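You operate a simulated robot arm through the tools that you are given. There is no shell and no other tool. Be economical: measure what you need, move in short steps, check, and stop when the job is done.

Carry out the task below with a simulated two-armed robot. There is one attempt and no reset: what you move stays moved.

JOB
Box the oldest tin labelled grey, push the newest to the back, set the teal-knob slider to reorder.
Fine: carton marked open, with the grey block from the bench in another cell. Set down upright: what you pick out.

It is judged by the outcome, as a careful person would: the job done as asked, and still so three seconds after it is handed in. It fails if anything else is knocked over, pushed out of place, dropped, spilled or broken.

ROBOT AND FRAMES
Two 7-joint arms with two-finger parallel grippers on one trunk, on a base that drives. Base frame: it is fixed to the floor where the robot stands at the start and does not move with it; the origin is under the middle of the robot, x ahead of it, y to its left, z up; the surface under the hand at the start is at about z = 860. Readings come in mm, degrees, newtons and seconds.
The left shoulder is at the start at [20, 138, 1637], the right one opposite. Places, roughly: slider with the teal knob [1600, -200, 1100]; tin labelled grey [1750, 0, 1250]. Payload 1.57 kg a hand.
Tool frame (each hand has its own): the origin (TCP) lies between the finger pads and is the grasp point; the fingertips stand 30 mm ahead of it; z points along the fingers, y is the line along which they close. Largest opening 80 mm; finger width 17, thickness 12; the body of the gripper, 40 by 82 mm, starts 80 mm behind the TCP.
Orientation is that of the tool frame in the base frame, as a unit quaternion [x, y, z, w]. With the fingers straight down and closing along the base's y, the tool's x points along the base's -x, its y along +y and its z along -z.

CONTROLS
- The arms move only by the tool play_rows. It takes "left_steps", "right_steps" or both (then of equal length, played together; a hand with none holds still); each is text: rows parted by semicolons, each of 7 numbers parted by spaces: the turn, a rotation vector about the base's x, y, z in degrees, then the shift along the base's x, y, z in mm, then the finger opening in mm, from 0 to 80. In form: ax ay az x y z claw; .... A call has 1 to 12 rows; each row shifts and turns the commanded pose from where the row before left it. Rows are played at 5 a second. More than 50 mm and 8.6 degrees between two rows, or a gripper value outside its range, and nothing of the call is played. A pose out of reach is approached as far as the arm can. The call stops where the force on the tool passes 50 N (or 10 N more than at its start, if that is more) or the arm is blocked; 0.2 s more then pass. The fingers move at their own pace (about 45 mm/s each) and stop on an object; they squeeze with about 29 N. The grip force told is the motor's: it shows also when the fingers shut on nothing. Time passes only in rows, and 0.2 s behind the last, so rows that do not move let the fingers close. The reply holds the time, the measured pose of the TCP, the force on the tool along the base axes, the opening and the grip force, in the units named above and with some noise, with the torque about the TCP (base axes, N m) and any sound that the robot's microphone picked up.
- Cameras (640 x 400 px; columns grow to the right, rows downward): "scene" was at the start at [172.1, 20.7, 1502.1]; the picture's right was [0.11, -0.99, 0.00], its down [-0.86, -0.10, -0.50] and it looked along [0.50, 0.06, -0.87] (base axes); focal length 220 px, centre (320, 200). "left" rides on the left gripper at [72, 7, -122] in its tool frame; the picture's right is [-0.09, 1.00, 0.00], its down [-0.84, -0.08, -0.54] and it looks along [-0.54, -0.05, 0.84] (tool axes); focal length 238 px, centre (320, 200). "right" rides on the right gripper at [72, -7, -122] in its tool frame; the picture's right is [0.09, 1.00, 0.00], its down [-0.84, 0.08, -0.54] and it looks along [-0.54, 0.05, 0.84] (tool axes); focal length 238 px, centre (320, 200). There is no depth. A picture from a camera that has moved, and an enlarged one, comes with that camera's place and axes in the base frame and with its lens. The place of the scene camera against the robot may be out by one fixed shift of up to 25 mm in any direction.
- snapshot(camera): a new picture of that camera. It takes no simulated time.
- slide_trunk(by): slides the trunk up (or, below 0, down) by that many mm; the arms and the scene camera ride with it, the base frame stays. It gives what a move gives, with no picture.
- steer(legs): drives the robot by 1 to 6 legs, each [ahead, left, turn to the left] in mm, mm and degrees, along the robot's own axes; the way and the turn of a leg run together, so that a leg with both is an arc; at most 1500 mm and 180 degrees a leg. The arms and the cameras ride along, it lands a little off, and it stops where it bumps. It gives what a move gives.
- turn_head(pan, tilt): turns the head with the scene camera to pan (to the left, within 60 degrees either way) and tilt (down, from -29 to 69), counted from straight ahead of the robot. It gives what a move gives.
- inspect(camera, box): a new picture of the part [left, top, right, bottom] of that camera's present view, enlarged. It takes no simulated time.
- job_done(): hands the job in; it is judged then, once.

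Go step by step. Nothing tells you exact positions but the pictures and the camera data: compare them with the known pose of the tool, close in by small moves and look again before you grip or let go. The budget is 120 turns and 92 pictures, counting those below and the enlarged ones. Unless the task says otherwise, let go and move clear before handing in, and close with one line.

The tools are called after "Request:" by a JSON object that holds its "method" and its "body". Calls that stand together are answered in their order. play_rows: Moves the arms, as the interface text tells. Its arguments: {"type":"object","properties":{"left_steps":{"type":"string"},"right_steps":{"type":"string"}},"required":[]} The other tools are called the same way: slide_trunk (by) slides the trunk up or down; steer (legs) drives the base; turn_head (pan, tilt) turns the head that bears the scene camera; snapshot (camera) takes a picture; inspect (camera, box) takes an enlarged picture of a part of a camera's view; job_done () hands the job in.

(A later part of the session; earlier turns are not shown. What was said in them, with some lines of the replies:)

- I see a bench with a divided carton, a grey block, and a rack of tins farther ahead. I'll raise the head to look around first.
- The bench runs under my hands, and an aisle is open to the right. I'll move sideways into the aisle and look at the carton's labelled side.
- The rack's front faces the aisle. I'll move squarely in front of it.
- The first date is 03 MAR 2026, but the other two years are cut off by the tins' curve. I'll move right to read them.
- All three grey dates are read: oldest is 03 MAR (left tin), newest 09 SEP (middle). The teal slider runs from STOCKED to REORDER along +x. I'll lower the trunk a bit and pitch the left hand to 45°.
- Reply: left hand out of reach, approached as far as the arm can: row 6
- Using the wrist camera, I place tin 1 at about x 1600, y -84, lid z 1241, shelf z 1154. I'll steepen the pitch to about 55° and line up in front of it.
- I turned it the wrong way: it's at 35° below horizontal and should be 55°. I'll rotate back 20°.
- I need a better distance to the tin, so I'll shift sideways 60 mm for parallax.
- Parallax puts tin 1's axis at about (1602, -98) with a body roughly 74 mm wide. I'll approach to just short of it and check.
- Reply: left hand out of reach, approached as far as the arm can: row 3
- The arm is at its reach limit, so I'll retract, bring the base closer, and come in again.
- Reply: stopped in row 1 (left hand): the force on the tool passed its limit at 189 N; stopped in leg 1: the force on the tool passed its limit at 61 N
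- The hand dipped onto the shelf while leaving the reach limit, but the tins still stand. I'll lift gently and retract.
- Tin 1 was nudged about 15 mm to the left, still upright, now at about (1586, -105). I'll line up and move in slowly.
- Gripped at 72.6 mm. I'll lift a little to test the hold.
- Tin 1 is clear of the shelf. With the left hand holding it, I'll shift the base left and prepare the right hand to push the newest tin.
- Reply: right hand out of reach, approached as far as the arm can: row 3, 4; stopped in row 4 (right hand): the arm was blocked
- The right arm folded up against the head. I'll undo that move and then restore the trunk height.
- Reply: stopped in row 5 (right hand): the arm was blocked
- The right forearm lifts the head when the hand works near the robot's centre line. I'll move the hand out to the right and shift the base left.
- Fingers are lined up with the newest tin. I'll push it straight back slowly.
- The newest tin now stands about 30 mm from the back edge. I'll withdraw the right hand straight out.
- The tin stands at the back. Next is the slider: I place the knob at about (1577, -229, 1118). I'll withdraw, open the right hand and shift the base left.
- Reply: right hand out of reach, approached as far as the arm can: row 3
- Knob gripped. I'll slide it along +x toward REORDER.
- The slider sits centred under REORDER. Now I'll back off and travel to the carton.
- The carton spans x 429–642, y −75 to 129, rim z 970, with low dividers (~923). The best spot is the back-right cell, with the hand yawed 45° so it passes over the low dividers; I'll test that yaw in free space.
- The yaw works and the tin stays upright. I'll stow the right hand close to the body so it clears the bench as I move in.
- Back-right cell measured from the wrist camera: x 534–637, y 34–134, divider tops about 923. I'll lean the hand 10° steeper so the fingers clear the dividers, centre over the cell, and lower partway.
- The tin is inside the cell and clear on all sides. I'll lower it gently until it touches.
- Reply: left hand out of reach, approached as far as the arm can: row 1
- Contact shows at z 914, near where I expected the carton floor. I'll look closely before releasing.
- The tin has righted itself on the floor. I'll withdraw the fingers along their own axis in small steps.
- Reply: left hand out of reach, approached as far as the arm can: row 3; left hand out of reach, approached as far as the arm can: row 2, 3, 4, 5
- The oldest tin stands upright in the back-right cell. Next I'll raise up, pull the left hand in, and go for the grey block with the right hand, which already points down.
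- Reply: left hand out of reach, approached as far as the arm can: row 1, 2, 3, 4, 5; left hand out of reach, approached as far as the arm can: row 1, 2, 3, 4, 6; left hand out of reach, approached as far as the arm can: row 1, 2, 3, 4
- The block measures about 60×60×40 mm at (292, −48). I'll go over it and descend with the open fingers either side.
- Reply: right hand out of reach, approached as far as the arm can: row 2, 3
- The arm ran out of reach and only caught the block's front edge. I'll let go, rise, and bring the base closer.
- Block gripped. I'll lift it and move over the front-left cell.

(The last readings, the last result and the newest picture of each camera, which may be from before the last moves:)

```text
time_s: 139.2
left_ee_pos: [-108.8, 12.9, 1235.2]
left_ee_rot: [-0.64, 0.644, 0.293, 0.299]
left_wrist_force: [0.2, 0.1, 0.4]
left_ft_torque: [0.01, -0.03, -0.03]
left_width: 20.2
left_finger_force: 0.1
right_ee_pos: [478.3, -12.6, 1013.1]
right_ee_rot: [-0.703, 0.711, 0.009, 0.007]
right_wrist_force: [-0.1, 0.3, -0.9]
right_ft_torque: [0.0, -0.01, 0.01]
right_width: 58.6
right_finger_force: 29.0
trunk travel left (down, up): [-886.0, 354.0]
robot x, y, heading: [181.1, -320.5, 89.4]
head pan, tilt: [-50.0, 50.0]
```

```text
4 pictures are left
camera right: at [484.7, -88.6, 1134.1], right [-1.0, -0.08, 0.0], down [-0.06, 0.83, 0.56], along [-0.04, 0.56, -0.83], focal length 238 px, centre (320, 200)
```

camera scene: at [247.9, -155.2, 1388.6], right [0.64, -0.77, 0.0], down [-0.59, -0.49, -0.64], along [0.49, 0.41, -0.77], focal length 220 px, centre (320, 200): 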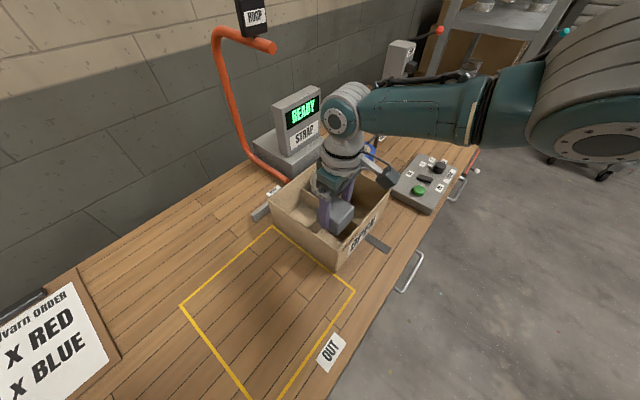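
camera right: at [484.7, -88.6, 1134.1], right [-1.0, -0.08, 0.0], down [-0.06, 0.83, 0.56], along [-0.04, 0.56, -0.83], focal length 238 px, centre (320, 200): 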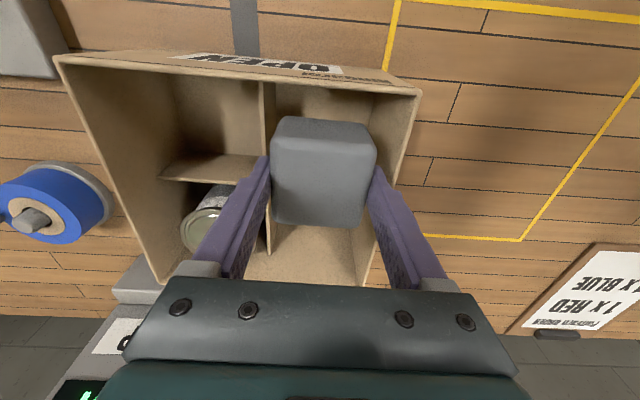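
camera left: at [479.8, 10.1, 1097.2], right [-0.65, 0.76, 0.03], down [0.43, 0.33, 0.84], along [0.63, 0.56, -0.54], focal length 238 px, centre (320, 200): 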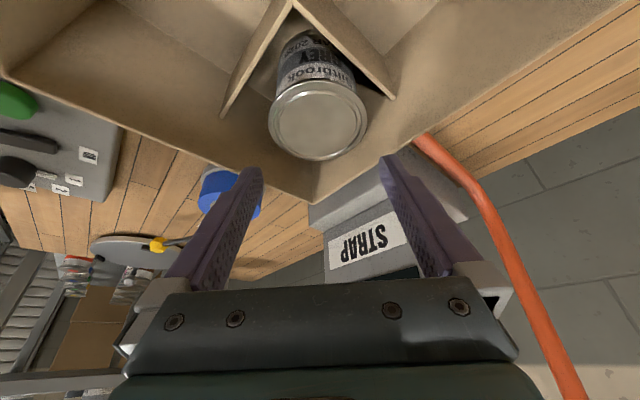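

The block is well centred over the front-left cell. I'll lower it.

Request:
{"method": "slide_trunk", "body": {"by": -88}}

Request:
{"method": "play_rows", "body": {"right_steps": "0 0 0 0 0 -4 50;0 0 0 0 0 -3 50;0 0 0 0 0 -3 50;0 0 0 0 0 0 50"}}

```text
time_s: 140.4
left_ee_pos: [-109.1, 14.0, 1145.6]
left_ee_rot: [-0.64, 0.643, 0.294, 0.299]
left_wrist_force: [-0.7, 0.2, -0.2]
left_ft_torque: [-0.01, -0.02, -0.03]
left_width: 20.1
left_finger_force: 0.2
right_ee_pos: [478.9, -14.6, 926.5]
right_ee_rot: [-0.702, 0.712, 0.009, 0.007]
right_wrist_force: [0.6, -0.8, -0.9]
right_ft_torque: [0.0, -0.04, 0.01]
right_width: 58.6
right_finger_force: 29.0
trunk travel left (down, up): [-798.0, 442.0]
robot x, y, heading: [177.7, -315.6, 89.6]
head pan, tilt: [-50.0, 50.0]
```

```text
time_s: 141.4
left_ee_pos: [-108.0, 14.2, 1144.4]
left_ee_rot: [-0.64, 0.644, 0.293, 0.3]
left_wrist_force: [0.2, 0.0, 0.7]
left_ft_torque: [-0.01, -0.01, 0.0]
left_width: 19.9
left_finger_force: 0.0
right_ee_pos: [477.9, -14.1, 915.8]
right_ee_rot: [-0.702, 0.712, 0.009, 0.007]
right_wrist_force: [-0.1, -0.7, 0.8]
right_ft_torque: [-0.02, 0.0, -0.02]
right_width: 58.8
right_finger_force: 29.1
trunk travel left (down, up): [-798.0, 442.0]
robot x, y, heading: [180.7, -316.3, 89.9]
head pan, tilt: [-50.0, 50.0]
```

Request:
{"method": "play_rows", "body": {"right_steps": "0 0 0 0 0 -1.5 50;0 0 0 0 0 -1.5 50;0 0 0 0 0 0 50"}}

```text
time_s: 142.2
left_ee_pos: [-108.6, 14.2, 1145.8]
left_ee_rot: [-0.64, 0.644, 0.293, 0.3]
left_wrist_force: [0.2, 0.4, -0.2]
left_ft_torque: [-0.02, -0.03, 0.01]
left_width: 20.2
left_finger_force: 0.1
right_ee_pos: [478.9, -13.2, 912.6]
right_ee_rot: [-0.702, 0.712, 0.01, 0.007]
right_wrist_force: [-1.2, -1.5, 3.7]
right_ft_torque: [-0.06, -0.1, -0.06]
right_width: 58.4
right_finger_force: 29.0
trunk travel left (down, up): [-798.0, 442.0]
robot x, y, heading: [180.7, -319.4, 89.6]
head pan, tilt: [-50.0, 50.0]
```

Light contact shows the block is on the carton floor. I'll release it and rise clear.

Request:
{"method": "play_rows", "body": {"right_steps": "0 0 0 0 0 0 62;0 0 0 0 0 0 66;0 0 0 0 0 0 68;0 0 0 0 0 0 68"}}

Request:
{"method": "slide_trunk", "body": {"by": 160}}

Request:
{"method": "snapshot", "body": {"camera": "right"}}

```text
time_s: 143.2
left_ee_pos: [-108.8, 13.5, 1144.4]
left_ee_rot: [-0.64, 0.644, 0.294, 0.3]
left_wrist_force: [-0.5, -0.4, -0.3]
left_ft_torque: [0.0, 0.01, 0.0]
left_width: 19.9
left_finger_force: 0.1
right_ee_pos: [477.8, -14.1, 912.1]
right_ee_rot: [-0.702, 0.712, 0.01, 0.007]
right_wrist_force: [-1.3, 0.7, 0.4]
right_ft_torque: [-0.02, -0.01, 0.02]
right_width: 66.4
right_finger_force: 0.1
trunk travel left (down, up): [-798.0, 442.0]
robot x, y, heading: [184.8, -318.1, 89.7]
head pan, tilt: [-50.0, 50.0]
```

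```text
time_s: 145.0
left_ee_pos: [-107.8, 14.2, 1305.2]
left_ee_rot: [-0.64, 0.644, 0.292, 0.299]
left_wrist_force: [0.2, 0.5, -0.5]
left_ft_torque: [0.01, -0.04, -0.01]
left_width: 20.1
left_finger_force: 0.0
right_ee_pos: [477.6, -14.3, 1072.6]
right_ee_rot: [-0.702, 0.712, 0.009, 0.006]
right_wrist_force: [0.0, 0.5, -0.8]
right_ft_torque: [0.0, -0.01, 0.0]
right_width: 67.9
right_finger_force: 0.0
trunk travel left (down, up): [-958.0, 282.0]
robot x, y, heading: [180.3, -317.3, 89.6]
head pan, tilt: [-50.0, 50.0]
```

```text
3 pictures are left
camera right: at [484.9, -88.4, 1193.0], right [-1.0, -0.08, 0.0], down [-0.06, 0.83, 0.56], along [-0.04, 0.56, -0.83], focal length 238 px, centre (320, 200)
```

right: 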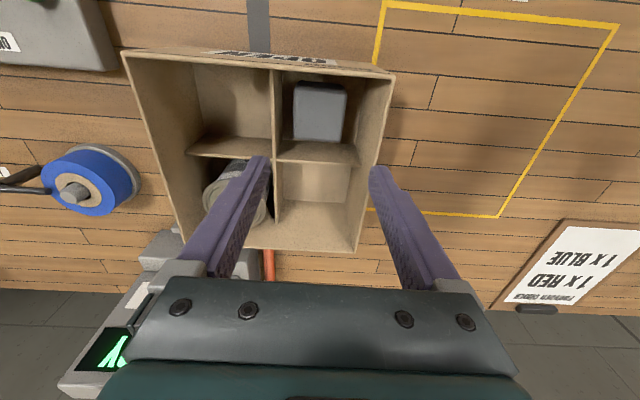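

Request:
{"method": "steer", "body": {"legs": [[-280, 0, 0]]}}

Request:
{"method": "turn_head", "body": {"pan": -35, "tilt": 35}}

Request:
{"method": "snapshot", "body": {"camera": "scene"}}

```text
time_s: 147.0
left_ee_pos: [-110.6, -265.0, 1304.4]
left_ee_rot: [-0.64, 0.643, 0.295, 0.3]
left_wrist_force: [-0.5, -0.4, -0.8]
left_ft_torque: [0.01, -0.03, -0.02]
left_width: 19.9
left_finger_force: 0.2
right_ee_pos: [476.2, -292.4, 1073.4]
right_ee_rot: [-0.702, 0.712, 0.009, 0.007]
right_wrist_force: [0.9, -0.1, -0.6]
right_ft_torque: [-0.01, -0.01, 0.02]
right_width: 67.9
right_finger_force: 0.1
trunk travel left (down, up): [-958.0, 282.0]
robot x, y, heading: [181.9, -593.1, 89.3]
head pan, tilt: [-50.0, 50.0]
```

```text
time_s: 147.7
left_ee_pos: [-110.7, -265.7, 1304.6]
left_ee_rot: [-0.64, 0.644, 0.294, 0.299]
left_wrist_force: [0.4, 0.9, -0.1]
left_ft_torque: [0.04, -0.02, 0.03]
left_width: 20.1
left_finger_force: 0.0
right_ee_pos: [476.4, -292.6, 1072.6]
right_ee_rot: [-0.702, 0.712, 0.009, 0.007]
right_wrist_force: [0.3, 0.1, -0.3]
right_ft_torque: [0.0, 0.01, -0.01]
right_width: 68.0
right_finger_force: 0.1
trunk travel left (down, up): [-958.0, 282.0]
robot x, y, heading: [178.9, -594.8, 89.6]
head pan, tilt: [-35.0, 35.0]
```

```text
2 pictures are left
camera scene: at [237.9, -411.0, 1482.3], right [0.82, -0.58, 0.0], down [-0.33, -0.47, -0.82], along [0.47, 0.67, -0.57], focal length 220 px, centre (320, 200)
```

scene: 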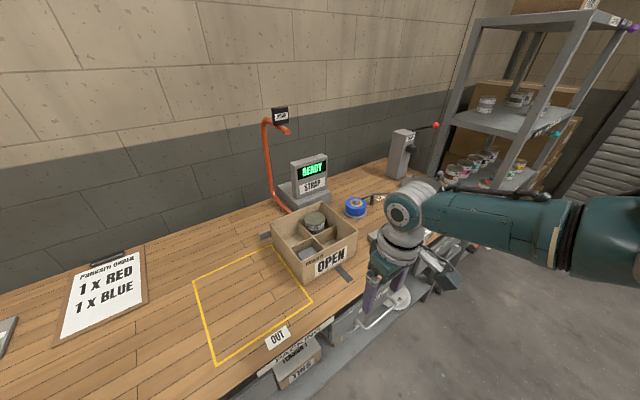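

The tin stands upright in one cell and the block sits in another. The newest tin is at the back of the shelf, the slider is at REORDER, and both hands are clear, so I'm handing in.

Request:
{"method": "job_done", "body": {}}

```text
The job is handed in.
```

The job is done and handed in: the oldest grey tin (03 MAR 2026) stands upright in the carton marked OPEN, with the grey block in another cell. The newest (09 SEP 2026) is at the back of its shelf, and the teal-knob slider is set to REORDER. My left fingers dipped onto the shelf once and nudged the oldest tin about 15 mm before I picked it up. The carton may also have shifted a few millimetres; nothing fell over.
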